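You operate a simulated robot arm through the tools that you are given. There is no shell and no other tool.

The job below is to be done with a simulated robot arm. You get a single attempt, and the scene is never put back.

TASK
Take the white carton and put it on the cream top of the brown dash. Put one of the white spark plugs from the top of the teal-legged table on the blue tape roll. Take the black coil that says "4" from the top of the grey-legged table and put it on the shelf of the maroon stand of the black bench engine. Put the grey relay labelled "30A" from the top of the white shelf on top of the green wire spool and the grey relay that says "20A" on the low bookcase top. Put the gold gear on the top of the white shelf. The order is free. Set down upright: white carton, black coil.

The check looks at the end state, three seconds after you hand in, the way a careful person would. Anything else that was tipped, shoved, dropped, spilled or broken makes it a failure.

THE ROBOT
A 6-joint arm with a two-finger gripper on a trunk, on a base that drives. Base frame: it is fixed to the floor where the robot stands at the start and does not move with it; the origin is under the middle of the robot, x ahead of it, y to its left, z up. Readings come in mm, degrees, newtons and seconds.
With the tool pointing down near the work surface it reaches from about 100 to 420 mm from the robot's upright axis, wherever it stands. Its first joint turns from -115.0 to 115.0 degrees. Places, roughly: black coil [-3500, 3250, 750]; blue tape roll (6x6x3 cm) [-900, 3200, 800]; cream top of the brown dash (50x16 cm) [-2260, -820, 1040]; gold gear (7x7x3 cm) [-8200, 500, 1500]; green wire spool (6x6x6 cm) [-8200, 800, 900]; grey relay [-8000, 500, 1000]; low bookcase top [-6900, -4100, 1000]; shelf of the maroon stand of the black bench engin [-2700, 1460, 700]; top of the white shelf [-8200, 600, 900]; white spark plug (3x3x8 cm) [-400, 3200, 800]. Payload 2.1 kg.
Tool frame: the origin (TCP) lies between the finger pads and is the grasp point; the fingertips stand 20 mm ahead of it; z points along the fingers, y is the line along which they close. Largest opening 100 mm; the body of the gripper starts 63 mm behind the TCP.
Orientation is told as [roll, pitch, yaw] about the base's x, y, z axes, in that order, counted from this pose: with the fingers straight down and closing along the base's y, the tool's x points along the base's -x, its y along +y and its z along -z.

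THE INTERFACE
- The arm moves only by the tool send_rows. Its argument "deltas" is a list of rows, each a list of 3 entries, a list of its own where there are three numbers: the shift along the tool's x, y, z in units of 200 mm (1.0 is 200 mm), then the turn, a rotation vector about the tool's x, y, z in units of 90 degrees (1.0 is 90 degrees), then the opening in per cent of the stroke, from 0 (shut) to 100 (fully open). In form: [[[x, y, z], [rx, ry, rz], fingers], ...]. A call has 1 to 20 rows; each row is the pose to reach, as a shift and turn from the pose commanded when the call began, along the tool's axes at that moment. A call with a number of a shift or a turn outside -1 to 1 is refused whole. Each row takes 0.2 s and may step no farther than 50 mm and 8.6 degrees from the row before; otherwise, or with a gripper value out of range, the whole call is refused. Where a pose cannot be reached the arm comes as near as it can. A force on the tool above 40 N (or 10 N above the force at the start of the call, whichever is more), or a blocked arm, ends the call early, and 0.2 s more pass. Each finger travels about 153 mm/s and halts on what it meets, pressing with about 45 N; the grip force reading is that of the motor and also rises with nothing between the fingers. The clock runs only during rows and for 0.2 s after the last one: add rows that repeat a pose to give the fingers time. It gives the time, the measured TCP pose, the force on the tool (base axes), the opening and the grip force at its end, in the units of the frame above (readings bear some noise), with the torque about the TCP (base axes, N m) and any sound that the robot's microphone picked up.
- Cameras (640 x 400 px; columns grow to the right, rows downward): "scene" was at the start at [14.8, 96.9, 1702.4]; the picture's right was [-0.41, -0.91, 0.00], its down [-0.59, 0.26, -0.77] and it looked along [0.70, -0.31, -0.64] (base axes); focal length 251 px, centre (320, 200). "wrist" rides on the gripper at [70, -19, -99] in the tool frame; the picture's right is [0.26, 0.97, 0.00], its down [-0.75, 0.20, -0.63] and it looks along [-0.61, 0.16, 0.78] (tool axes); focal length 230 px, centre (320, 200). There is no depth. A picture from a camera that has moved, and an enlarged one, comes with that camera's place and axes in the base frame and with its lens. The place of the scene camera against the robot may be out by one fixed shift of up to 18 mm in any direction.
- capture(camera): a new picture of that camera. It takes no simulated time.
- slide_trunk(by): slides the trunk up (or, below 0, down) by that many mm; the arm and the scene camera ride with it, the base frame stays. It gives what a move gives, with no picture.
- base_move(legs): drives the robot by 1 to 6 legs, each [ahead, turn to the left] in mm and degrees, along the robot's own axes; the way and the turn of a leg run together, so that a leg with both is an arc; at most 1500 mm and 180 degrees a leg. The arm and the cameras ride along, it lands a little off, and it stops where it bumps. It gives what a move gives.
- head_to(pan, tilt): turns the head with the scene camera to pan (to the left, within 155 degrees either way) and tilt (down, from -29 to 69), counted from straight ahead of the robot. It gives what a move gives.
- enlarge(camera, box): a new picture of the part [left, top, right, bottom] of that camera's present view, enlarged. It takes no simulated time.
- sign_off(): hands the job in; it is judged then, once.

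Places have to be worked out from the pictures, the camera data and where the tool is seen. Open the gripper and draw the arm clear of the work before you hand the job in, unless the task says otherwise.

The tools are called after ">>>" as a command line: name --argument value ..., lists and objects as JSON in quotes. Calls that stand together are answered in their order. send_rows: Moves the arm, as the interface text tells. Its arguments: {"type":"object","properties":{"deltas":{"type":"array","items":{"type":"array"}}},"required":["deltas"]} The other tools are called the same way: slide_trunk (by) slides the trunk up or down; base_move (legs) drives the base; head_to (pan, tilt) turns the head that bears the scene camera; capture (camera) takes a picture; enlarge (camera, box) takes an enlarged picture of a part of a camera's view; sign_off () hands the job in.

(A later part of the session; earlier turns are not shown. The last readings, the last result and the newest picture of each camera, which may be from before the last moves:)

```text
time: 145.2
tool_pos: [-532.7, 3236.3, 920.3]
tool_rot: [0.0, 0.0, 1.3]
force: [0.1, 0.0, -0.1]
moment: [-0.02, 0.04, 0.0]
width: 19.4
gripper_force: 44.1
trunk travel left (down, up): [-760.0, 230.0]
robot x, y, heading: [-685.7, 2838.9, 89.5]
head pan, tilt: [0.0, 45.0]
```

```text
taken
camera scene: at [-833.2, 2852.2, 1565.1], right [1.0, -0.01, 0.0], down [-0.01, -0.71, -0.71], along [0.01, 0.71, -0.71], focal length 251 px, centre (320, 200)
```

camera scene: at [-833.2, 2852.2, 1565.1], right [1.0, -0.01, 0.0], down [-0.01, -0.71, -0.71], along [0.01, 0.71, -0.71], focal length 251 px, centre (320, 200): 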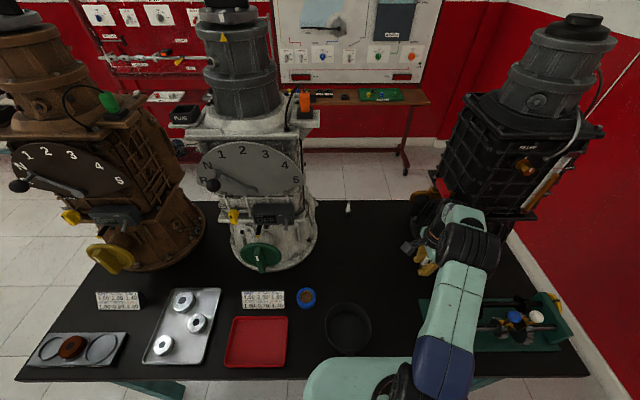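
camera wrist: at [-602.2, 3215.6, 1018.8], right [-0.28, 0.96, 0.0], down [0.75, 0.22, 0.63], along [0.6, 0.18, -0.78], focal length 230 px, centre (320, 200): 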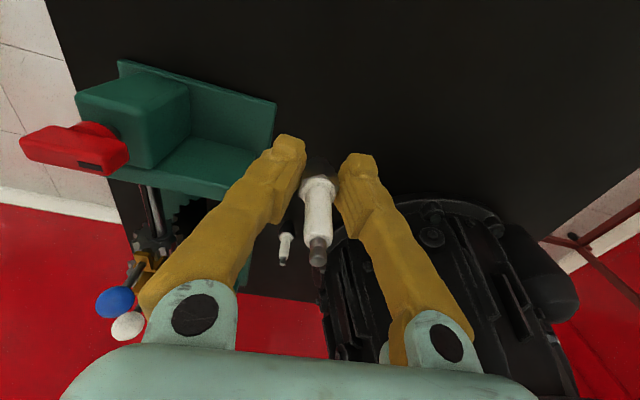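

The plug is held upright, its foot about 32 mm below the TCP. I carry it level at z 920 toward the tape roll near [-872, 3194].

>>> send_rows --deltas '[[[0.2, -0.02, 0], [0, 0, 0], 5], [[0.42, -0.04, 0], [0, 0, 0], 5], [[0.64, -0.06, 0], [0, 0, 0], 5], [[0.86, -0.08, 0], [0, 0, 0], 5], [[0.9, -0.09, 0], [0, 0, 0], 5]]'

>>> send_rows --deltas '[[[0.2, -0.02, 0], [0, 0, 0], 5], [[0.4, -0.04, 0], [0, 0, 0], 5], [[0.6, -0.06, 0], [0, 0, 0], 5], [[0.7, -0.07, 0], [0, 0, 0], 5], [[0.7, -0.07, 0], [0, 0, 0], 5]]'

>>> capture --camera "wrist"

>>> capture --camera "scene"

```text
time: 146.4
tool_pos: [-712.5, 3213.2, 919.6]
tool_rot: [0.0, 0.0, 1.3]
force: [0.0, 0.0, 0.1]
moment: [0.03, 0.01, 0.0]
width: 19.4
gripper_force: 44.4
trunk travel left (down, up): [-760.0, 230.0]
robot x, y, heading: [-689.3, 2842.1, 89.4]
head pan, tilt: [0.0, 45.0]
```

```text
time: 147.6
tool_pos: [-852.0, 3197.1, 919.0]
tool_rot: [0.0, 0.0, 1.3]
force: [-0.4, 0.3, -0.7]
moment: [0.0, 0.03, 0.02]
width: 19.5
gripper_force: 44.5
trunk travel left (down, up): [-760.0, 230.0]
robot x, y, heading: [-693.0, 2837.8, 89.3]
head pan, tilt: [0.0, 45.0]
```

```text
taken
camera wrist: at [-921.4, 3176.8, 1018.3], right [-0.28, 0.96, 0.0], down [0.75, 0.22, 0.63], along [0.61, 0.18, -0.78], focal length 230 px, centre (320, 200)
```

wrist: 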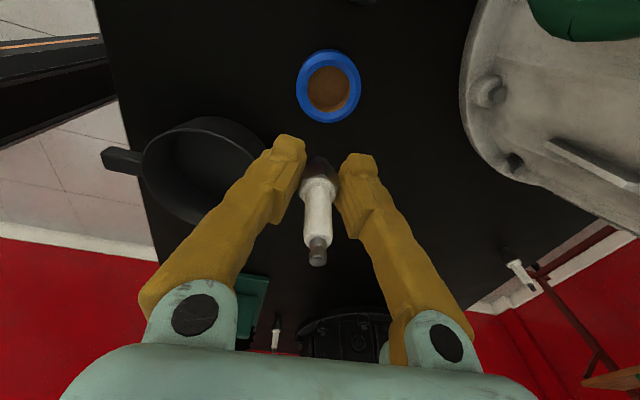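

```text
taken
camera scene: at [-833.1, 2851.9, 1565.1], right [1.0, -0.01, 0.0], down [-0.01, -0.71, -0.71], along [0.01, 0.71, -0.71], focal length 251 px, centre (320, 200)
```

scene: 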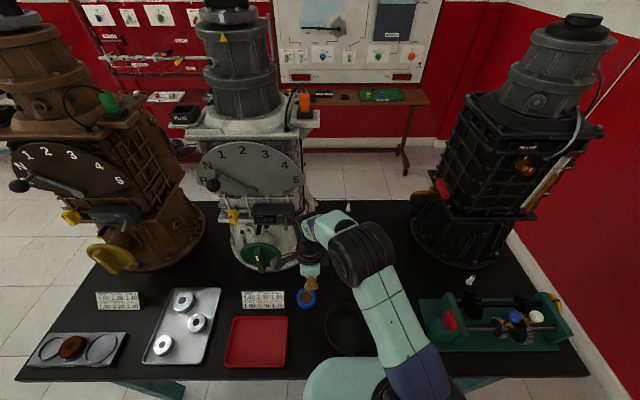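

The tape roll is seen near [-874, 3200]. I enlarge it to check whether its core is filled.

>>> enlarge --camera "wrist" --box '[280, 30, 380, 140]'

```text
3.64 times, centred on (330, 85) of wrist
camera zoom: at [-921.4, 3176.8, 1018.3], right [-0.28, 0.96, 0.0], down [0.75, 0.22, 0.63], along [0.61, 0.18, -0.78], focal length 837 px, centre (284, 618)
```

zoom: 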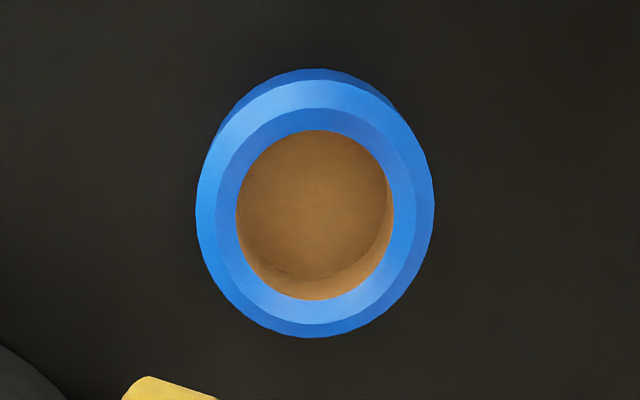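

The roll's core is a brown floor set slightly below the rim, about 40 mm wide, so the plug can stand in it on the roll. I centre over [-873, 3199] and lower to about z 845.

>>> send_rows --deltas '[[[0.06, 0.008, 0], [0, 0, 0], 5], [[0.1025, 0.0123, 0.05], [0, 0, 0], 5], [[0.1025, 0.0123, 0.2], [0, 0, 0], 5], [[0.1025, 0.0123, 0.3], [0, 0, 0], 5], [[0.1025, 0.0123, 0.37], [0, 0, 0], 5], [[0.1025, 0.0123, 0.37], [0, 0, 0], 5]]'

>>> capture --camera "wrist"

>>> enlarge --camera "wrist" --box '[250, 80, 390, 220]'

>>> enlarge --camera "scene" --box '[260, 230, 360, 330]'

```text
time: 149.0
tool_pos: [-872.9, 3199.2, 846.3]
tool_rot: [0.0, -0.1, 1.3]
force: [-0.6, -1.2, -0.2]
moment: [-0.01, 0.02, 0.0]
width: 19.1
gripper_force: 44.4
trunk travel left (down, up): [-760.0, 230.0]
robot x, y, heading: [-690.9, 2838.9, 89.6]
head pan, tilt: [0.0, 45.0]
```

```text
taken
camera wrist: at [-941.9, 3178.8, 944.3], right [-0.28, 0.96, 0.0], down [0.75, 0.22, 0.63], along [0.6, 0.18, -0.78], focal length 230 px, centre (320, 200)
```

wrist: 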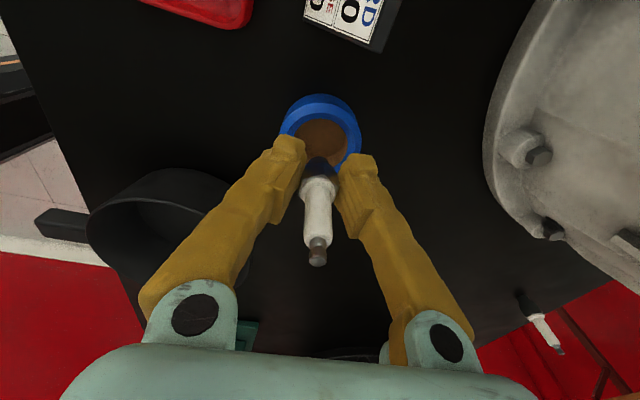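

```text
2.86 times, centred on (320, 150) of wrist
camera zoom: at [-941.9, 3178.8, 944.3], right [-0.28, 0.96, 0.0], down [0.75, 0.22, 0.63], along [0.6, 0.18, -0.78], focal length 657 px, centre (320, 343)
```

zoom: 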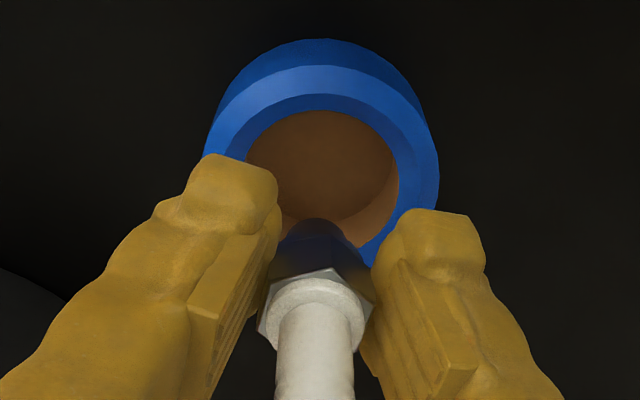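

```text
4.00 times, centred on (310, 280) of scene
camera zoom: at [-833.7, 2851.7, 1565.1], right [1.0, -0.01, 0.0], down [-0.01, -0.71, -0.71], along [0.01, 0.71, -0.71], focal length 1005 px, centre (360, -120)
```

zoom: 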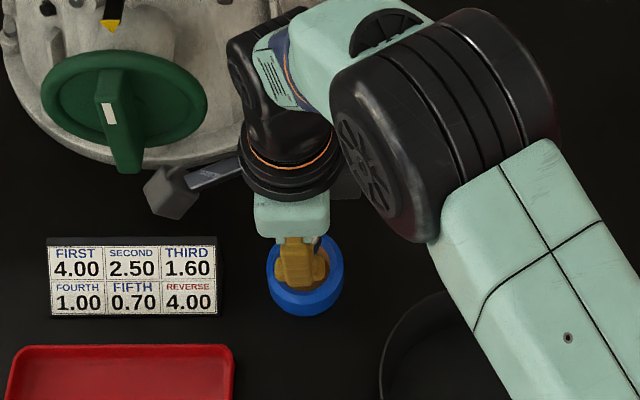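

The plug hangs centred above the roll's core. I lower it in 2 mm steps and watch the force.

>>> send_rows --deltas '[[[0.005, 0.002, 0.02], [0, 0, 0], 5], [[0.005, 0.002, 0.04], [0, 0, 0], 5], [[0.005, 0.002, 0.05], [0, 0, 0], 5], [[0.005, 0.002, 0.06], [0, 0, 0], 5], [[0.005, 0.002, 0.07], [0, 0, 0], 5], [[0.005, 0.002, 0.08], [0, 0, 0], 5]]'

```text
time: 150.4
tool_pos: [-872.5, 3199.3, 829.3]
tool_rot: [0.0, -0.1, 1.3]
force: [-0.3, -0.1, -0.4]
moment: [0.01, -0.01, -0.01]
width: 19.3
gripper_force: 43.9
trunk travel left (down, up): [-760.0, 230.0]
robot x, y, heading: [-690.8, 2835.6, 89.4]
head pan, tilt: [0.0, 45.0]
```

No contact yet at z 829; I go on in 1–2 mm steps.

>>> send_rows --deltas '[[[0, 0, 0.01], [0, 0, 0], 5], [[0, 0, 0.02], [0, 0, 0], 5], [[0, 0, 0.025], [0, 0, 0], 5], [[0, 0, 0.03], [0, 0, 0], 5]]'

>>> enlarge --camera "wrist" --box '[250, 80, 390, 220]'

```text
time: 151.4
tool_pos: [-873.6, 3199.1, 824.3]
tool_rot: [0.0, 0.0, 1.3]
force: [-0.2, -1.0, -0.2]
moment: [0.01, 0.0, -0.02]
width: 19.5
gripper_force: 44.6
trunk travel left (down, up): [-760.0, 230.0]
robot x, y, heading: [-689.6, 2837.3, 89.6]
head pan, tilt: [0.0, 45.0]
```

```text
2.86 times, centred on (320, 150) of wrist
camera zoom: at [-943.0, 3179.6, 922.8], right [-0.28, 0.96, 0.0], down [0.75, 0.22, 0.63], along [0.61, 0.18, -0.78], focal length 657 px, centre (320, 343)
```

zoom: 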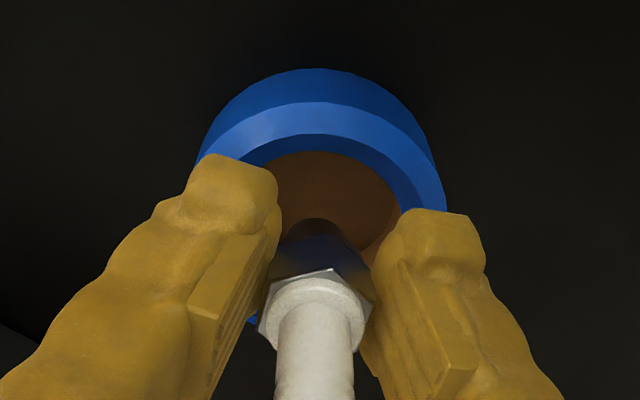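

Still no contact at 824; I continue in 1 mm steps.

>>> send_rows --deltas '[[[0, 0, 0.005], [0, 0, 0], 5], [[0, 0, 0.01], [0, 0, 0], 5], [[0, 0, 0.015], [0, 0, 0], 5], [[0, 0, 0.02], [0, 0, 0], 5]]'

>>> enlarge --camera "wrist" --box '[250, 80, 390, 220]'

```text
time: 152.4
tool_pos: [-872.8, 3198.6, 820.3]
tool_rot: [-0.1, 0.0, 1.3]
force: [1.2, -0.1, -0.3]
moment: [-0.01, -0.01, 0.03]
width: 19.0
gripper_force: 44.3
trunk travel left (down, up): [-760.0, 230.0]
robot x, y, heading: [-692.1, 2834.7, 89.3]
head pan, tilt: [0.0, 45.0]
```

```text
2.86 times, centred on (320, 150) of wrist
camera zoom: at [-942.8, 3179.5, 918.5], right [-0.28, 0.96, 0.0], down [0.75, 0.22, 0.63], along [0.61, 0.18, -0.78], focal length 657 px, centre (320, 343)
```

zoom: 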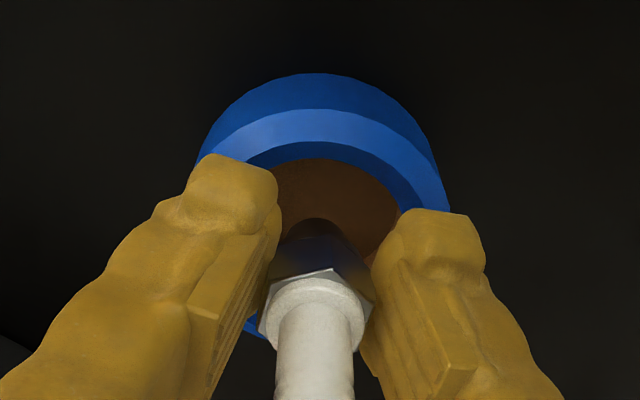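

The contact shadow closes in under the plug; I go on 1 mm at a time.

>>> send_rows --deltas '[[[0, 0, 0.005], [0, 0, 0], 5], [[0, 0, 0.01], [0, 0, 0], 5], [[0, 0, 0.015], [0, 0, 0], 5]]'

```text
time: 153.2
tool_pos: [-872.6, 3198.6, 816.9]
tool_rot: [0.1, 0.1, 1.3]
force: [0.0, -0.9, 0.1]
moment: [-0.06, -0.02, 0.01]
width: 19.3
gripper_force: 44.3
trunk travel left (down, up): [-760.0, 230.0]
robot x, y, heading: [-694.8, 2837.8, 89.6]
head pan, tilt: [0.0, 45.0]
```

>>> send_rows --deltas '[[[0, 0, 0.005], [0, 0, 0], 5], [[0, 0, 0.01], [0, 0, 0], 5], [[0, 0, 0.015], [0, 0, 0], 5]]'

>>> enlarge --camera "wrist" --box '[250, 80, 390, 220]'

```text
time: 154.0
tool_pos: [-874.4, 3200.1, 812.8]
tool_rot: [0.0, 0.1, 1.4]
force: [-0.1, 0.0, 0.2]
moment: [-0.01, 0.0, -0.02]
width: 19.3
gripper_force: 44.2
trunk travel left (down, up): [-760.0, 230.0]
robot x, y, heading: [-688.8, 2840.2, 89.8]
head pan, tilt: [0.0, 45.0]
```

```text
2.86 times, centred on (320, 150) of wrist
camera zoom: at [-943.1, 3179.7, 912.7], right [-0.28, 0.96, 0.0], down [0.75, 0.22, 0.63], along [0.61, 0.18, -0.78], focal length 657 px, centre (320, 343)
```

zoom: 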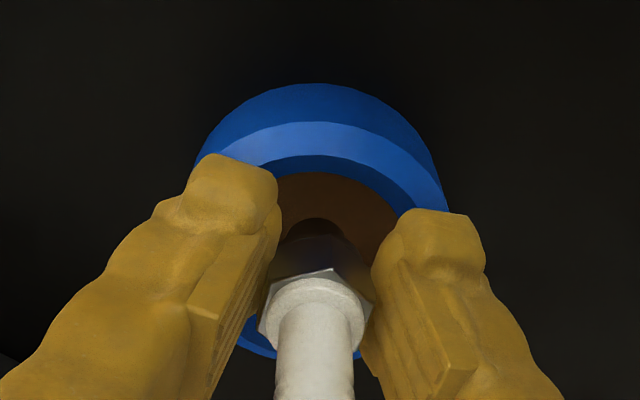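

Still free at 813. I continue in 1 mm rows; the force limit guards the contact.

>>> send_rows --deltas '[[[0, 0, 0.005], [0, 0, 0], 5], [[0, 0, 0.01], [0, 0, 0], 5], [[0, 0, 0.015], [0, 0, 0], 5], [[0, 0, 0.02], [0, 0, 0], 5]]'

```text
time: 155.0
tool_pos: [-872.7, 3200.0, 810.8]
tool_rot: [0.1, 0.0, 1.2]
force: [-0.5, 0.1, 5.9]
moment: [-0.02, 0.03, -0.04]
width: 19.4
gripper_force: 44.3
trunk travel left (down, up): [-760.0, 230.0]
robot x, y, heading: [-694.9, 2834.6, 89.4]
head pan, tilt: [0.0, 45.0]
```

Contact at z 811 with 6 N and no moment. I check the picture to see that it is the plug's foot that bears.

>>> enlarge --camera "wrist" --box '[250, 80, 390, 220]'

>>> enlarge --camera "scene" --box '[280, 260, 340, 320]'

```text
2.86 times, centred on (320, 150) of wrist
camera zoom: at [-942.8, 3179.4, 909.1], right [-0.28, 0.96, 0.0], down [0.75, 0.22, 0.63], along [0.6, 0.18, -0.78], focal length 657 px, centre (320, 343)
```

zoom: 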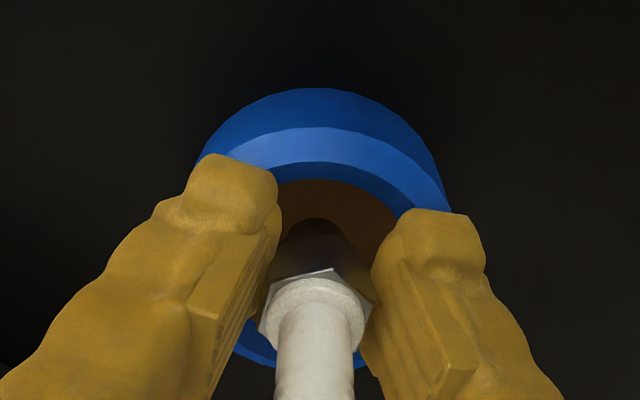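

```text
6.67 times, centred on (310, 290) of scene
camera zoom: at [-833.2, 2850.9, 1565.2], right [1.0, -0.01, 0.0], down [-0.01, -0.71, -0.71], along [0.01, 0.71, -0.71], focal length 1675 px, centre (387, -400)
```

zoom: 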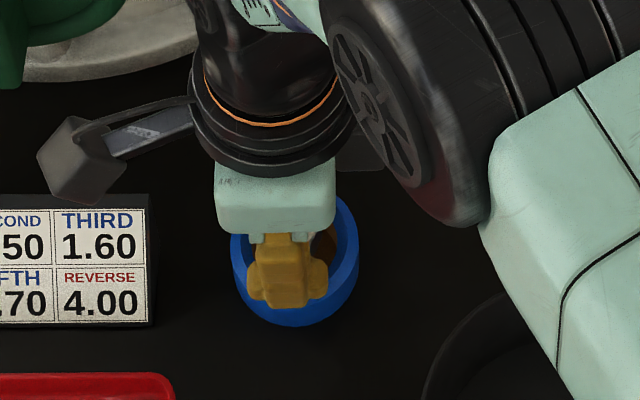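

It is unclear whether the plug's foot or the fingertips bear, so I ease up half a millimetre and open the fingers only a few mm, so that they still guard the plug.

>>> send_rows --deltas '[[[0, 0, -0.004], [0, 0, 0], 5], [[0, 0, -0.004], [0, 0, 0], 20], [[0, 0, -0.004], [0, 0, 0], 23], [[0, 0, -0.004], [0, 0, 0], 25], [[0, 0, -0.004], [0, 0, 0], 25]]'

>>> enlarge --camera "wrist" --box '[250, 80, 390, 220]'

>>> capture --camera "wrist"

```text
time: 156.2
tool_pos: [-873.3, 3199.9, 811.3]
tool_rot: [0.0, 0.1, 1.4]
force: [0.3, 0.6, 1.9]
moment: [0.0, -0.03, 0.0]
width: 23.9
gripper_force: 0.1
trunk travel left (down, up): [-760.0, 230.0]
robot x, y, heading: [-691.5, 2832.8, 89.4]
head pan, tilt: [0.0, 45.0]
```

```text
2.86 times, centred on (320, 150) of wrist
camera zoom: at [-942.8, 3179.5, 909.7], right [-0.28, 0.96, 0.0], down [0.75, 0.22, 0.63], along [0.6, 0.18, -0.78], focal length 657 px, centre (320, 343)
```

zoom: 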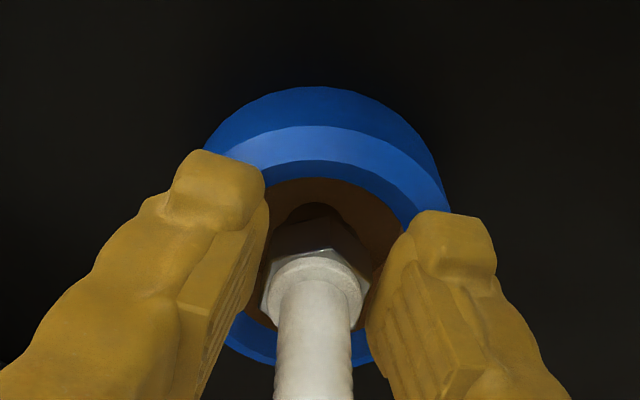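

```text
taken
camera wrist: at [-942.8, 3179.5, 909.7], right [-0.28, 0.96, 0.0], down [0.75, 0.22, 0.63], along [0.6, 0.18, -0.78], focal length 230 px, centre (320, 200)
```

wrist: 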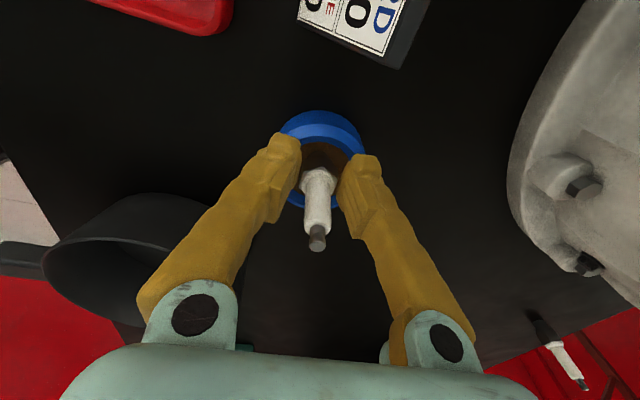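

The plug settled a few mm onto the roll's core and stands upright. I rise 3 mm, widen the fingers a little and then lift straight away.

>>> send_rows --deltas '[[[0, 0, -0.008], [0, 0, 0], 25], [[0, 0, -0.02], [0, 0, 0], 27], [[0, 0, -0.03], [0, 0, 0], 32], [[0, 0, -0.06], [0, 0, 0], 34], [[0, 0, -0.12], [0, 0, 0], 34], [[0, 0, -0.2], [0, 0, 0], 34], [[0, 0, -0.3], [0, 0, 0], 34], [[0, 0, -0.45], [0, 0, 0], 34], [[0, 0, -0.6], [0, 0, 0], 40], [[0, 0, -0.7], [0, 0, 0], 40]]'

>>> capture --camera "wrist"

>>> enlarge --camera "wrist" --box '[270, 30, 390, 150]'

```text
time: 158.4
tool_pos: [-873.7, 3199.1, 950.4]
tool_rot: [0.0, -0.1, 1.3]
force: [0.3, 0.2, 0.5]
moment: [0.06, 0.02, -0.03]
width: 39.9
gripper_force: 0.1
trunk travel left (down, up): [-760.0, 230.0]
robot x, y, heading: [-691.9, 2837.1, 89.3]
head pan, tilt: [0.0, 45.0]
```

```text
taken
camera wrist: at [-943.3, 3178.7, 1048.9], right [-0.28, 0.96, 0.0], down [0.74, 0.22, 0.63], along [0.61, 0.18, -0.78], focal length 230 px, centre (320, 200)
```

wrist: 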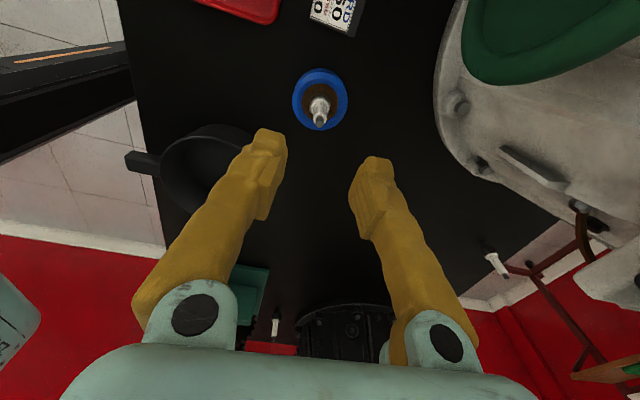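

```text
3.33 times, centred on (330, 90) of wrist
camera zoom: at [-943.3, 3178.7, 1048.9], right [-0.28, 0.96, 0.0], down [0.74, 0.22, 0.63], along [0.61, 0.18, -0.78], focal length 767 px, centre (287, 567)
```

zoom: 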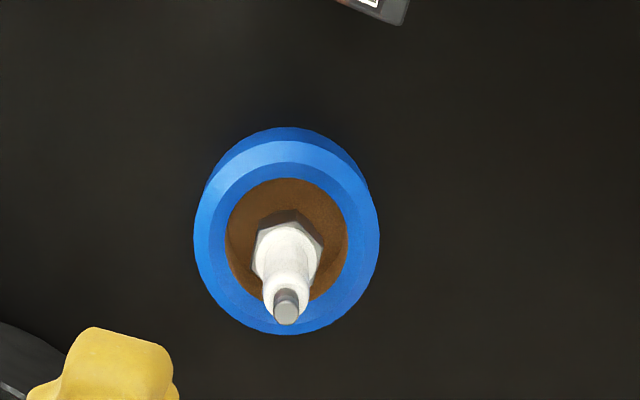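

The plug stands upright in the roll's core and nothing else moved. I draw the arm up and back, then back the base out from the table.

>>> send_rows --deltas '[[[0, 0, -0.2], [0, 0, 0], 40], [[-0.1, -0.1, -0.35], [0, 0, 0], 40], [[-0.27, -0.2, -0.45], [0, 0, 0], 40], [[-0.45, -0.3, -0.55], [0, 0, 0], 40], [[-0.63, -0.4, -0.63], [0, 0, 0], 40], [[-0.8, -0.5, -0.68], [0, 0, 0], 40], [[-0.8, -0.65, -0.68], [0, 0, 0], 40], [[-0.8, -0.65, -0.68], [0, 0, 0], 40]]'

>>> base_move --legs '[[-370, 0]]'

>>> slide_trunk --by 130

>>> head_to --pan 80 --tilt 20

>>> capture --camera "scene"

>>> head_to --pan 0 --tilt 45

>>> capture --camera "scene"

```text
time: 160.2
tool_pos: [-711.5, 3073.3, 1086.4]
tool_rot: [0.0, 0.0, 1.4]
force: [0.7, 0.3, -0.1]
moment: [-0.01, 0.02, 0.01]
width: 39.9
gripper_force: 0.1
trunk travel left (down, up): [-760.0, 230.0]
robot x, y, heading: [-690.1, 2838.7, 89.4]
head pan, tilt: [0.0, 45.0]
```

```text
time: 162.6
tool_pos: [-713.8, 2702.0, 1087.4]
tool_rot: [0.1, 0.0, 1.4]
force: [0.0, -0.2, 0.0]
moment: [0.0, 0.0, 0.02]
width: 39.8
gripper_force: 0.2
trunk travel left (down, up): [-760.0, 230.0]
robot x, y, heading: [-692.6, 2464.5, 89.6]
head pan, tilt: [0.0, 45.0]
```

```text
time: 164.2
tool_pos: [-714.4, 2701.9, 1216.5]
tool_rot: [-0.1, 0.0, 1.5]
force: [0.7, 0.8, -0.4]
moment: [0.01, 0.0, 0.01]
width: 39.8
gripper_force: 0.1
trunk travel left (down, up): [-890.0, 100.0]
robot x, y, heading: [-693.9, 2463.1, 89.7]
head pan, tilt: [0.0, 45.0]
```

```text
time: 165.7
tool_pos: [-714.9, 2701.3, 1217.0]
tool_rot: [0.1, 0.0, 1.5]
force: [-0.6, 0.0, -0.2]
moment: [0.0, 0.0, -0.02]
width: 40.2
gripper_force: 0.1
trunk travel left (down, up): [-890.0, 100.0]
robot x, y, heading: [-693.5, 2464.5, 89.8]
head pan, tilt: [80.0, 20.0]
```

```text
taken
camera scene: at [-928.6, 2415.7, 1733.7], right [0.18, 0.98, 0.0], down [0.34, -0.06, -0.94], along [-0.92, 0.17, -0.34], focal length 251 px, centre (320, 200)
```

scene: 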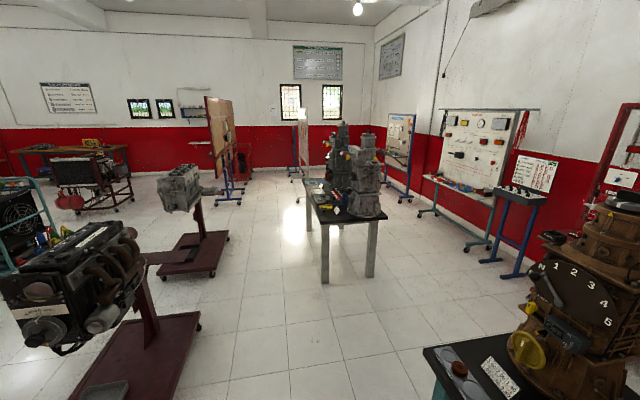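

```text
time: 167.2
tool_pos: [-714.2, 2701.8, 1216.8]
tool_rot: [0.0, 0.0, 1.4]
force: [0.9, 0.1, -0.5]
moment: [-0.02, -0.01, -0.04]
width: 40.0
gripper_force: 0.0
trunk travel left (down, up): [-890.0, 100.0]
robot x, y, heading: [-691.0, 2468.5, 89.5]
head pan, tilt: [0.0, 45.0]
```

```text
taken
camera scene: at [-836.6, 2480.1, 1695.1], right [1.0, -0.01, 0.0], down [0.0, -0.71, -0.71], along [0.0, 0.71, -0.71], focal length 251 px, centre (320, 200)
```

scene: 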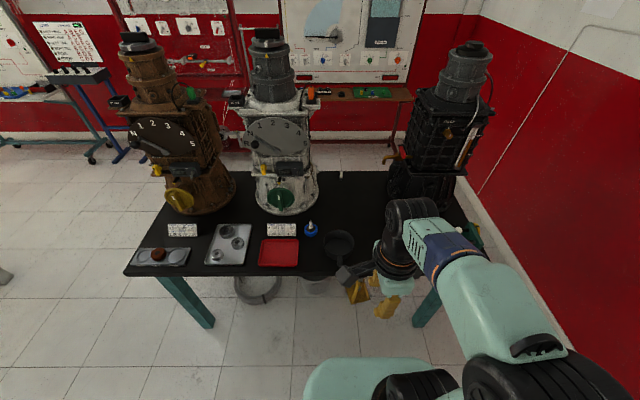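

The plug stands on the roll and the table is undisturbed. The corridor at y ≈ 2465 is clear, so I turn left and drive to the grey-legged table.

>>> base_move --legs '[[0, 90], [1400, 0], [1380, 0], [0, -90]]'

>>> head_to --pan 0 --tilt 40

>>> capture --camera "scene"

>>> capture --camera "wrist"

```text
time: 188.4
tool_pos: [-3504.2, 2753.3, 1216.1]
tool_rot: [0.1, 0.1, 0.9]
force: [0.2, 0.0, 0.3]
moment: [0.03, 0.01, 0.01]
width: 40.0
gripper_force: 0.0
trunk travel left (down, up): [-890.0, 100.0]
robot x, y, heading: [-3484.6, 2516.8, 89.2]
head pan, tilt: [0.0, 45.0]
```

```text
time: 189.0
tool_pos: [-3504.1, 2753.6, 1218.1]
tool_rot: [0.0, -0.1, 1.1]
force: [0.2, 0.4, 0.4]
moment: [0.0, -0.01, 0.01]
width: 40.2
gripper_force: 0.0
trunk travel left (down, up): [-890.0, 100.0]
robot x, y, heading: [-3481.6, 2518.2, 89.4]
head pan, tilt: [0.0, 40.0]
```

```text
taken
camera scene: at [-3628.5, 2536.2, 1702.3], right [1.0, -0.01, 0.0], down [-0.01, -0.64, -0.77], along [0.01, 0.77, -0.64], focal length 251 px, centre (320, 200)
```

scene: 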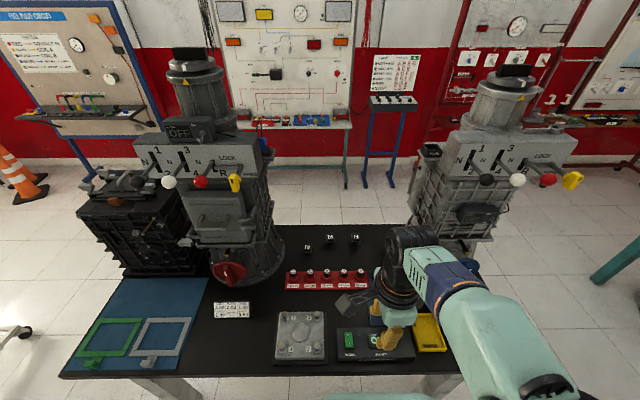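

```text
taken
camera wrist: at [-3574.4, 2733.9, 1315.3], right [-0.27, 0.96, 0.0], down [0.75, 0.21, 0.63], along [0.61, 0.17, -0.78], focal length 230 px, centre (320, 200)
```

wrist: 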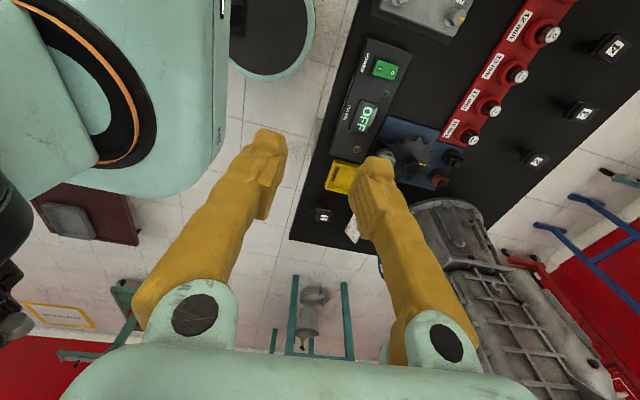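

Several small black coils with numbers stand on the table. I enlarge both views to read them.

>>> enlarge --camera "wrist" --box '[480, 20, 640, 180]'

>>> enlarge --camera "wrist" --box '[280, 130, 380, 250]'

>>> enlarge --camera "scene" --box '[270, 215, 400, 310]'

>>> enlarge --camera "scene" --box '[200, 280, 480, 400]'

```text
2.50 times, centred on (560, 100) of wrist
camera zoom: at [-3574.4, 2733.9, 1315.3], right [-0.27, 0.96, 0.0], down [0.75, 0.21, 0.63], along [0.61, 0.17, -0.78], focal length 575 px, centre (-280, 450)
```

zoom: 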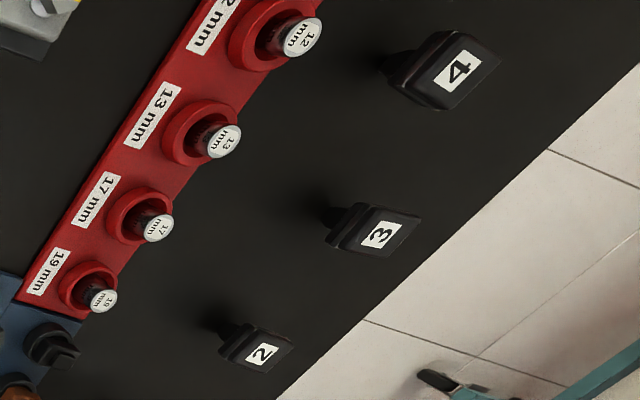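

```text
3.33 times, centred on (330, 190) of wrist
camera zoom: at [-3574.4, 2733.9, 1315.3], right [-0.27, 0.96, 0.0], down [0.75, 0.21, 0.63], along [0.61, 0.17, -0.78], focal length 767 px, centre (287, 233)
```

zoom: 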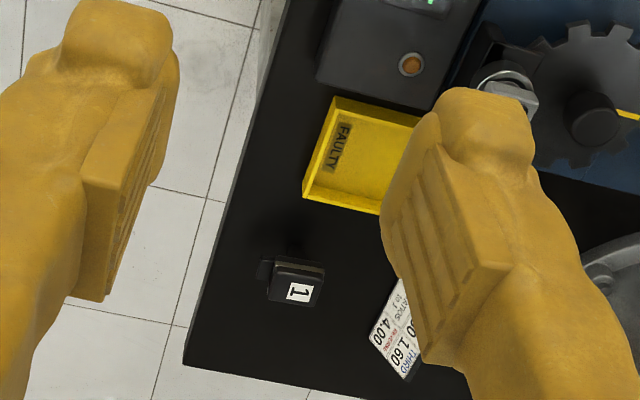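

```text
4.21 times, centred on (335, 262) of scene
camera zoom: at [-3628.5, 2536.2, 1702.3], right [1.0, -0.01, 0.0], down [-0.01, -0.64, -0.77], along [0.01, 0.77, -0.64], focal length 1058 px, centre (257, -63)
```

zoom: 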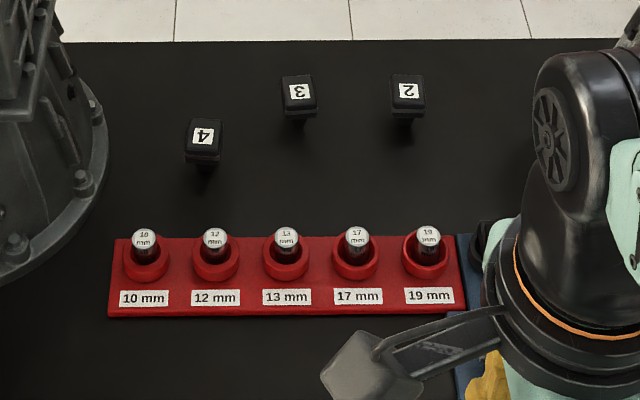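

```text
2.29 times, centred on (340, 340) of scene
camera zoom: at [-3628.5, 2536.2, 1702.3], right [1.0, -0.01, 0.0], down [-0.01, -0.64, -0.77], along [0.01, 0.77, -0.64], focal length 574 px, centre (274, -120)
```

zoom: 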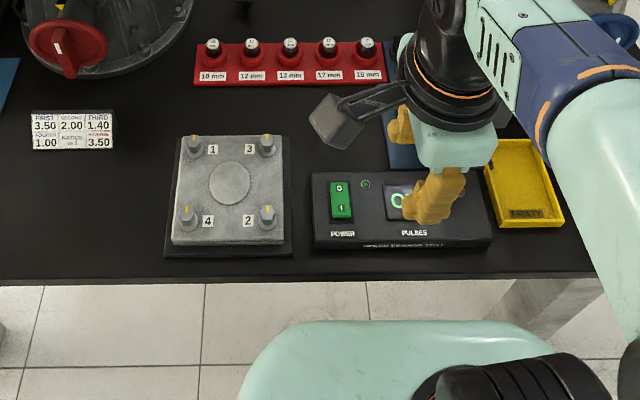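

Coil "4" stands at about [-3680, 3307], too far from the front edge (y ≈ 2810) for the arm, but near the table's back edge (y ≈ 3527), and there is free floor behind. I drive around the table's +x end to the back side.

>>> base_move --legs '[[0, -90], [1000, 0], [0, 90], [1400, 0]]'

>>> head_to --pan 90 --tilt 25

>>> capture --camera "scene"

```text
time: 208.5
tool_pos: [-2496.8, 4153.5, 1216.6]
tool_rot: [-0.1, 0.1, 0.9]
force: [1.1, 0.7, 0.3]
moment: [0.0, 0.01, -0.04]
width: 40.4
gripper_force: 0.1
trunk travel left (down, up): [-890.0, 100.0]
robot x, y, heading: [-2483.4, 3917.8, 88.9]
head pan, tilt: [0.0, 40.0]
```

```text
time: 210.1
tool_pos: [-2497.0, 4153.1, 1217.6]
tool_rot: [-0.1, 0.0, 0.9]
force: [0.3, 0.2, 0.3]
moment: [-0.03, 0.01, 0.01]
width: 40.1
gripper_force: 0.1
trunk travel left (down, up): [-890.0, 100.0]
robot x, y, heading: [-2481.9, 3917.3, 89.3]
head pan, tilt: [90.0, 25.0]
```

```text
taken
camera scene: at [-2715.1, 3853.0, 1725.6], right [0.02, 1.0, 0.0], down [0.42, -0.01, -0.91], along [-0.91, 0.02, -0.42], focal length 251 px, centre (320, 200)
```

scene: 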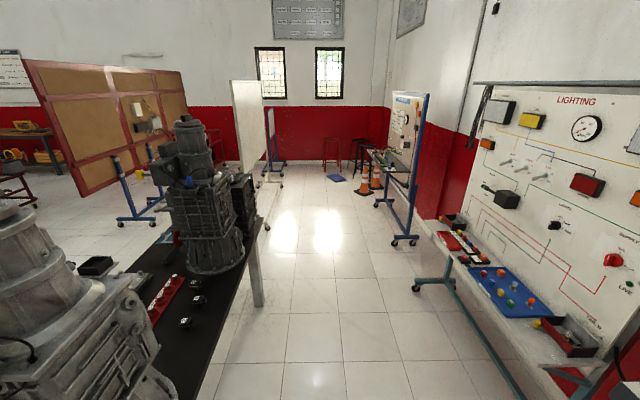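

The lane behind the table is clear; its back edge lies near y 3411. I drive along it to x ≈ -3680 and turn to face the table.

>>> base_move --legs '[[0, 91], [1200, 0], [0, 90]]'

>>> head_to --pan 0 --tilt 50

>>> capture --camera "scene"

>>> capture --camera "wrist"

```text
time: 224.0
tool_pos: [-3662.1, 3676.4, 1217.2]
tool_rot: [-0.1, -0.1, -177.5]
force: [-0.3, -0.7, 0.2]
moment: [0.01, 0.0, 0.01]
width: 40.0
gripper_force: 0.0
trunk travel left (down, up): [-890.0, 100.0]
robot x, y, heading: [-3686.0, 3913.8, -89.2]
head pan, tilt: [90.0, 25.0]
```

```text
time: 225.6
tool_pos: [-3662.9, 3674.8, 1216.7]
tool_rot: [0.0, 0.1, -177.5]
force: [-0.6, -0.8, -0.2]
moment: [-0.03, 0.02, 0.04]
width: 40.2
gripper_force: 0.2
trunk travel left (down, up): [-890.0, 100.0]
robot x, y, heading: [-3687.4, 3913.1, -89.1]
head pan, tilt: [0.0, 50.0]
```

```text
taken
camera scene: at [-3549.8, 3888.3, 1688.2], right [-1.0, -0.01, 0.0], down [-0.01, 0.77, -0.64], along [0.01, -0.64, -0.77], focal length 251 px, centre (320, 200)
```

scene: 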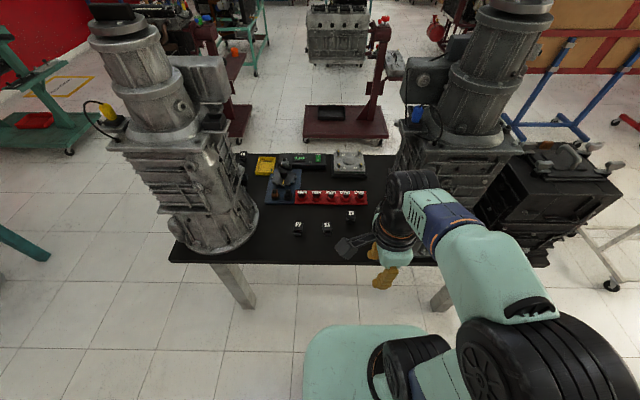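

```text
taken
camera wrist: at [-3594.1, 3697.6, 1315.3], right [0.3, -0.95, 0.0], down [-0.74, -0.23, 0.63], along [-0.6, -0.19, -0.78], focal length 230 px, centre (320, 200)
```

wrist: 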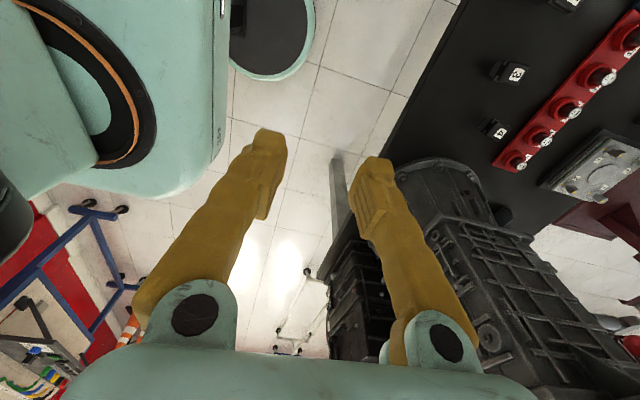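

Two wrist views triangulate coil 4's top to about [-3668, 3258, 818]. I drive 265 mm ahead and lower the trunk 130 mm.

>>> base_move --legs '[[265, 0]]'

>>> slide_trunk --by -130

>>> capture --camera "wrist"

>>> capture --camera "scene"

```text
time: 227.5
tool_pos: [-3659.8, 3413.5, 1217.0]
tool_rot: [0.0, 0.1, -177.5]
force: [0.0, 0.1, -1.3]
moment: [-0.02, -0.01, -0.02]
width: 40.0
gripper_force: 0.1
trunk travel left (down, up): [-890.0, 100.0]
robot x, y, heading: [-3687.7, 3648.6, -89.3]
head pan, tilt: [0.0, 50.0]
```

```text
time: 229.1
tool_pos: [-3659.9, 3411.5, 1088.4]
tool_rot: [-0.1, 0.1, -177.5]
force: [0.0, -0.3, -0.2]
moment: [0.0, 0.01, -0.01]
width: 40.1
gripper_force: 0.0
trunk travel left (down, up): [-760.0, 230.0]
robot x, y, heading: [-3688.0, 3649.5, -89.6]
head pan, tilt: [0.0, 50.0]
```

```text
taken
camera wrist: at [-3591.1, 3434.0, 1185.4], right [0.3, -0.95, 0.0], down [-0.74, -0.23, 0.63], along [-0.6, -0.19, -0.78], focal length 230 px, centre (320, 200)
```

wrist: 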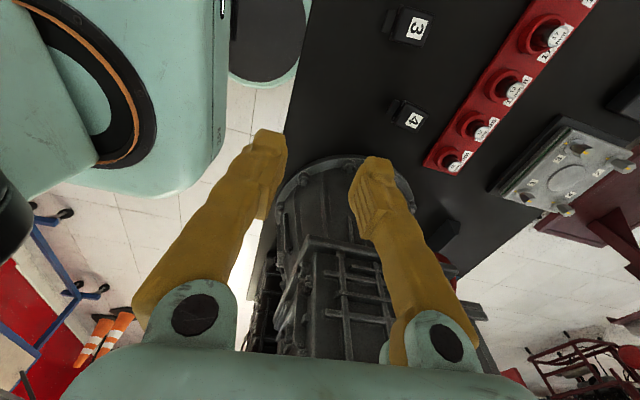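

```text
taken
camera scene: at [-3547.0, 3624.8, 1558.2], right [-1.0, -0.01, 0.0], down [-0.01, 0.77, -0.64], along [0.01, -0.64, -0.77], focal length 251 px, centre (320, 200)
```

scene: 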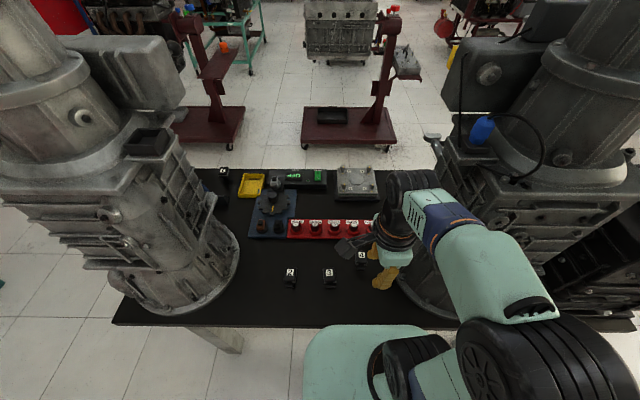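

Coil 4 is confirmed near [-3670, 3255, 815]. I enlarge it for its shape and yaw.

>>> enlarge --camera "wrist" --box '[370, 70, 460, 150]'

>>> enlarge --camera "scene" --box '[270, 230, 400, 310]'

```text
5.00 times, centred on (415, 110) of wrist
camera zoom: at [-3591.1, 3434.0, 1185.4], right [0.3, -0.95, 0.0], down [-0.74, -0.23, 0.63], along [-0.6, -0.19, -0.78], focal length 1150 px, centre (-155, 650)
```

zoom: 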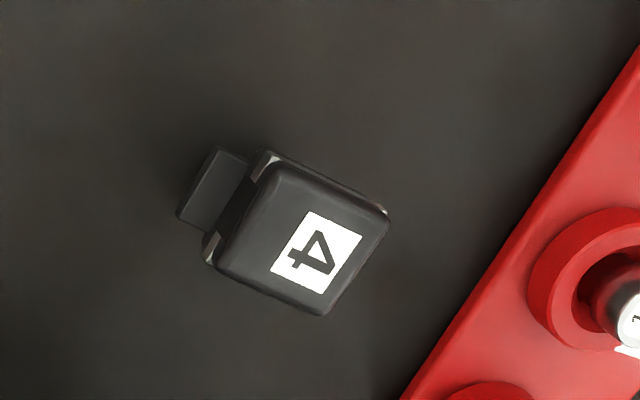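

```text
4.92 times, centred on (335, 270) of scene
camera zoom: at [-3547.0, 3624.8, 1558.2], right [-1.0, -0.01, 0.0], down [-0.01, 0.77, -0.64], along [0.01, -0.64, -0.77], focal length 1237 px, centre (246, -145)
```

zoom: 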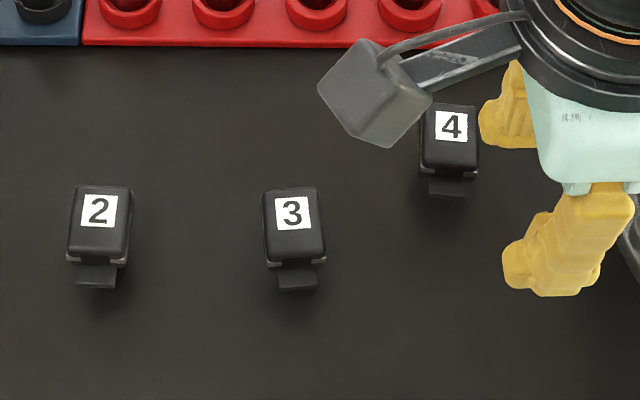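

Its top face is about 36 mm (x) by 44 mm (y), centred at [-3671, 3256], with a connector low on the +y side, so I should close along x. I turn the tool back by 90°.

>>> send_rows --deltas '[[[0, 0, 0], [0, 0, -0.09], 60], [[0, 0, 0], [0, 0, -0.18], 70], [[0, 0, 0], [0, 0, -0.27], 70], [[0, 0, 0], [0, 0, -0.36], 70], [[0, 0, 0], [0, 0, -0.45], 70], [[0, 0, 0], [0, 0, -0.54], 70], [[0, 0, 0], [0, 0, -0.63], 70], [[0, 0, 0], [0, 0, -0.72], 70], [[0, 0, 0], [0, 0, -0.81], 70], [[0, 0, 0], [0, 0, -0.9], 70], [[0, 0, 0], [0, 0, -0.98], 70], [[0, 0, 0], [0, 0, -1.0], 70], [[0, 0, 0], [0, 0, -1.0], 70]]'

>>> capture --camera "wrist"

```text
time: 231.9
tool_pos: [-3659.8, 3412.6, 1086.4]
tool_rot: [0.1, 0.0, -87.6]
force: [-0.1, 0.7, 0.1]
moment: [-0.01, 0.0, -0.04]
width: 70.0
gripper_force: 0.0
trunk travel left (down, up): [-760.0, 230.0]
robot x, y, heading: [-3682.0, 3647.8, -89.1]
head pan, tilt: [0.0, 50.0]
```

```text
taken
camera wrist: at [-3681.4, 3481.2, 1185.4], right [0.95, 0.3, 0.0], down [0.23, -0.74, 0.63], along [0.19, -0.6, -0.78], focal length 230 px, centre (320, 200)
```

wrist: 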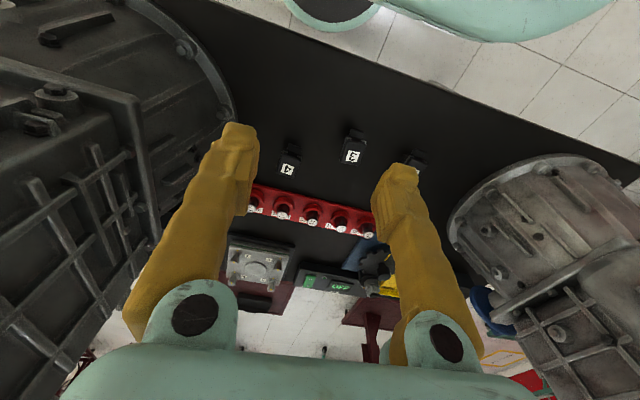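

The camera now looks along -y from the robot's side. I move above coil 4 at z 930.

>>> send_rows --deltas '[[[-0.15, -0.018, 0.15], [0, 0, 0], 70], [[-0.3, -0.036, 0.3], [0, 0, 0], 70], [[-0.45, -0.054, 0.45], [0, 0, 0], 70], [[-0.6, -0.072, 0.6], [0, 0, 0], 70], [[-0.74, -0.09, 0.74], [0, 0, 0], 70], [[-0.78, -0.0915, 0.78], [0, 0, 0], 70], [[-0.78, -0.0915, 0.78], [0, 0, 0], 70]]'

>>> capture --camera "wrist"

>>> enlarge --camera "wrist" --box '[270, 60, 370, 180]'

>>> capture --camera "scene"

```text
time: 233.5
tool_pos: [-3671.5, 3256.5, 930.4]
tool_rot: [0.0, 0.0, -87.4]
force: [-0.8, 0.8, 0.1]
moment: [-0.02, -0.01, 0.01]
width: 69.9
gripper_force: 0.0
trunk travel left (down, up): [-760.0, 230.0]
robot x, y, heading: [-3684.9, 3646.8, -89.1]
head pan, tilt: [0.0, 50.0]
```

```text
taken
camera wrist: at [-3693.6, 3324.6, 1029.5], right [0.95, 0.3, 0.0], down [0.23, -0.74, 0.63], along [0.19, -0.6, -0.78], focal length 230 px, centre (320, 200)
```

wrist: 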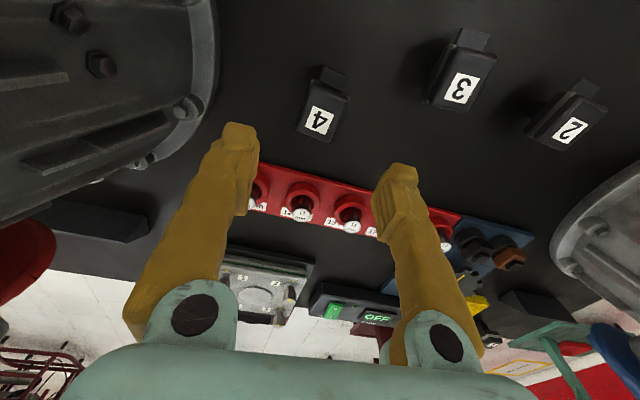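

```text
3.33 times, centred on (320, 120) of wrist
camera zoom: at [-3693.6, 3324.6, 1029.5], right [0.95, 0.3, 0.0], down [0.23, -0.74, 0.63], along [0.19, -0.6, -0.78], focal length 767 px, centre (320, 467)
```

zoom: 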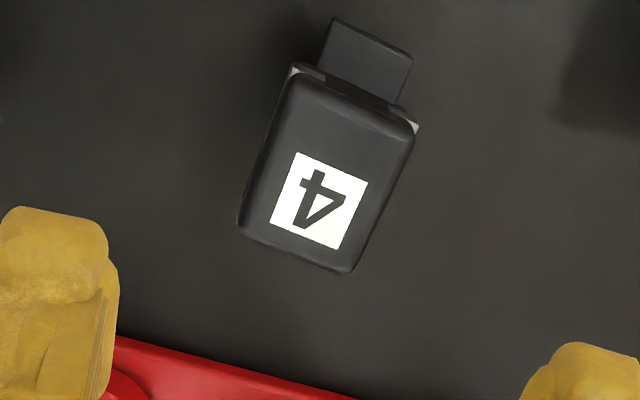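

```text
taken
camera scene: at [-3546.9, 3624.6, 1558.2], right [-1.0, -0.01, 0.0], down [-0.01, 0.77, -0.64], along [0.01, -0.64, -0.77], focal length 251 px, centre (320, 200)
```

scene: 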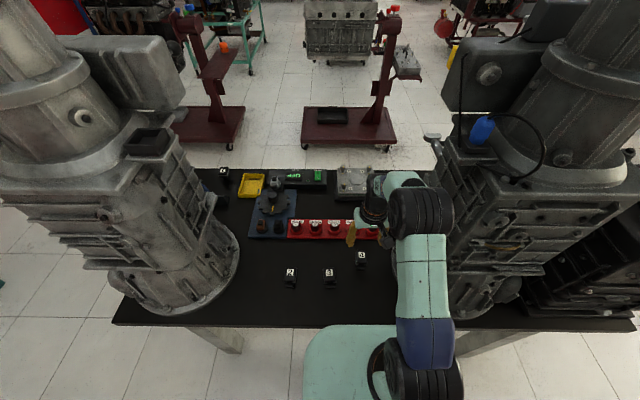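

Coil 4's head is centred under the tool at [-3670, 3257, 815], standing on a narrower boot. I descend to z 800 and close on the head.

>>> send_rows --deltas '[[[0, 0.004, 0.2], [0, 0, 0], 70], [[0, 0.004, 0.4], [0, 0, 0], 70], [[0, 0.004, 0.55], [0, 0, 0], 70], [[0, 0.004, 0.6], [0, 0, 0], 70], [[0, 0.004, 0.6], [0, 0, 0], 70]]'

>>> capture --camera "wrist"

```text
time: 234.7
tool_pos: [-3670.2, 3256.1, 809.9]
tool_rot: [-0.1, 0.0, -87.6]
force: [0.1, -0.6, -0.4]
moment: [-0.01, 0.05, 0.02]
width: 70.2
gripper_force: 0.0
trunk travel left (down, up): [-760.0, 230.0]
robot x, y, heading: [-3681.5, 3652.6, -89.3]
head pan, tilt: [0.0, 50.0]
```

```text
taken
camera wrist: at [-3692.6, 3324.9, 909.1], right [0.95, 0.3, 0.0], down [0.23, -0.74, 0.63], along [0.19, -0.6, -0.78], focal length 230 px, centre (320, 200)
```

wrist: 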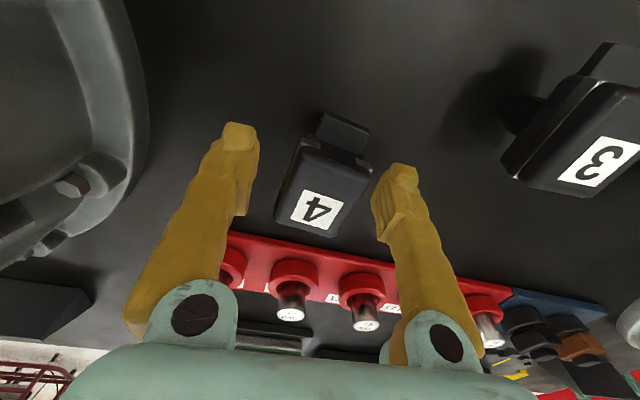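

The head's top triangulates to z ≈ 825. I go down 6 mm more and close on it.

>>> send_rows --deltas '[[[0, 0, 0.03], [0, 0, 0], 70], [[0, 0, 0.03], [0, 0, 0], 50], [[0, 0, 0.03], [0, 0, 0], 25], [[0, 0, 0.03], [0, 0, 0], 20], [[0, 0, 0.03], [0, 0, 0], 20]]'

>>> capture --camera "wrist"

```text
time: 235.9
tool_pos: [-3670.3, 3256.2, 804.8]
tool_rot: [0.0, 0.1, -87.5]
force: [-0.4, 0.3, 0.4]
moment: [-0.04, -0.01, 0.0]
width: 29.6
gripper_force: 44.8
trunk travel left (down, up): [-760.0, 230.0]
robot x, y, heading: [-3683.9, 3648.1, -89.1]
head pan, tilt: [0.0, 50.0]
```

```text
taken
camera wrist: at [-3692.5, 3324.8, 903.1], right [0.95, 0.3, 0.0], down [0.23, -0.74, 0.63], along [0.19, -0.6, -0.78], focal length 230 px, centre (320, 200)
```

wrist: 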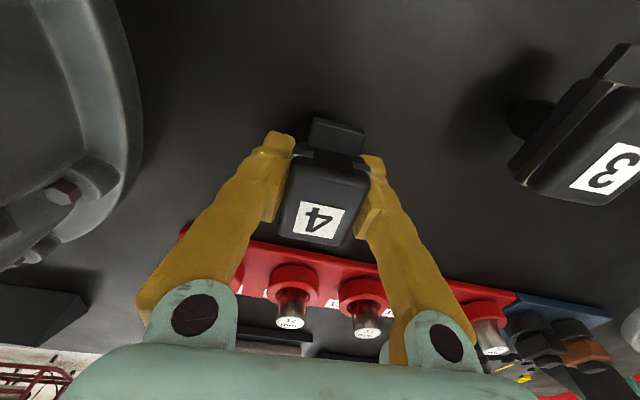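

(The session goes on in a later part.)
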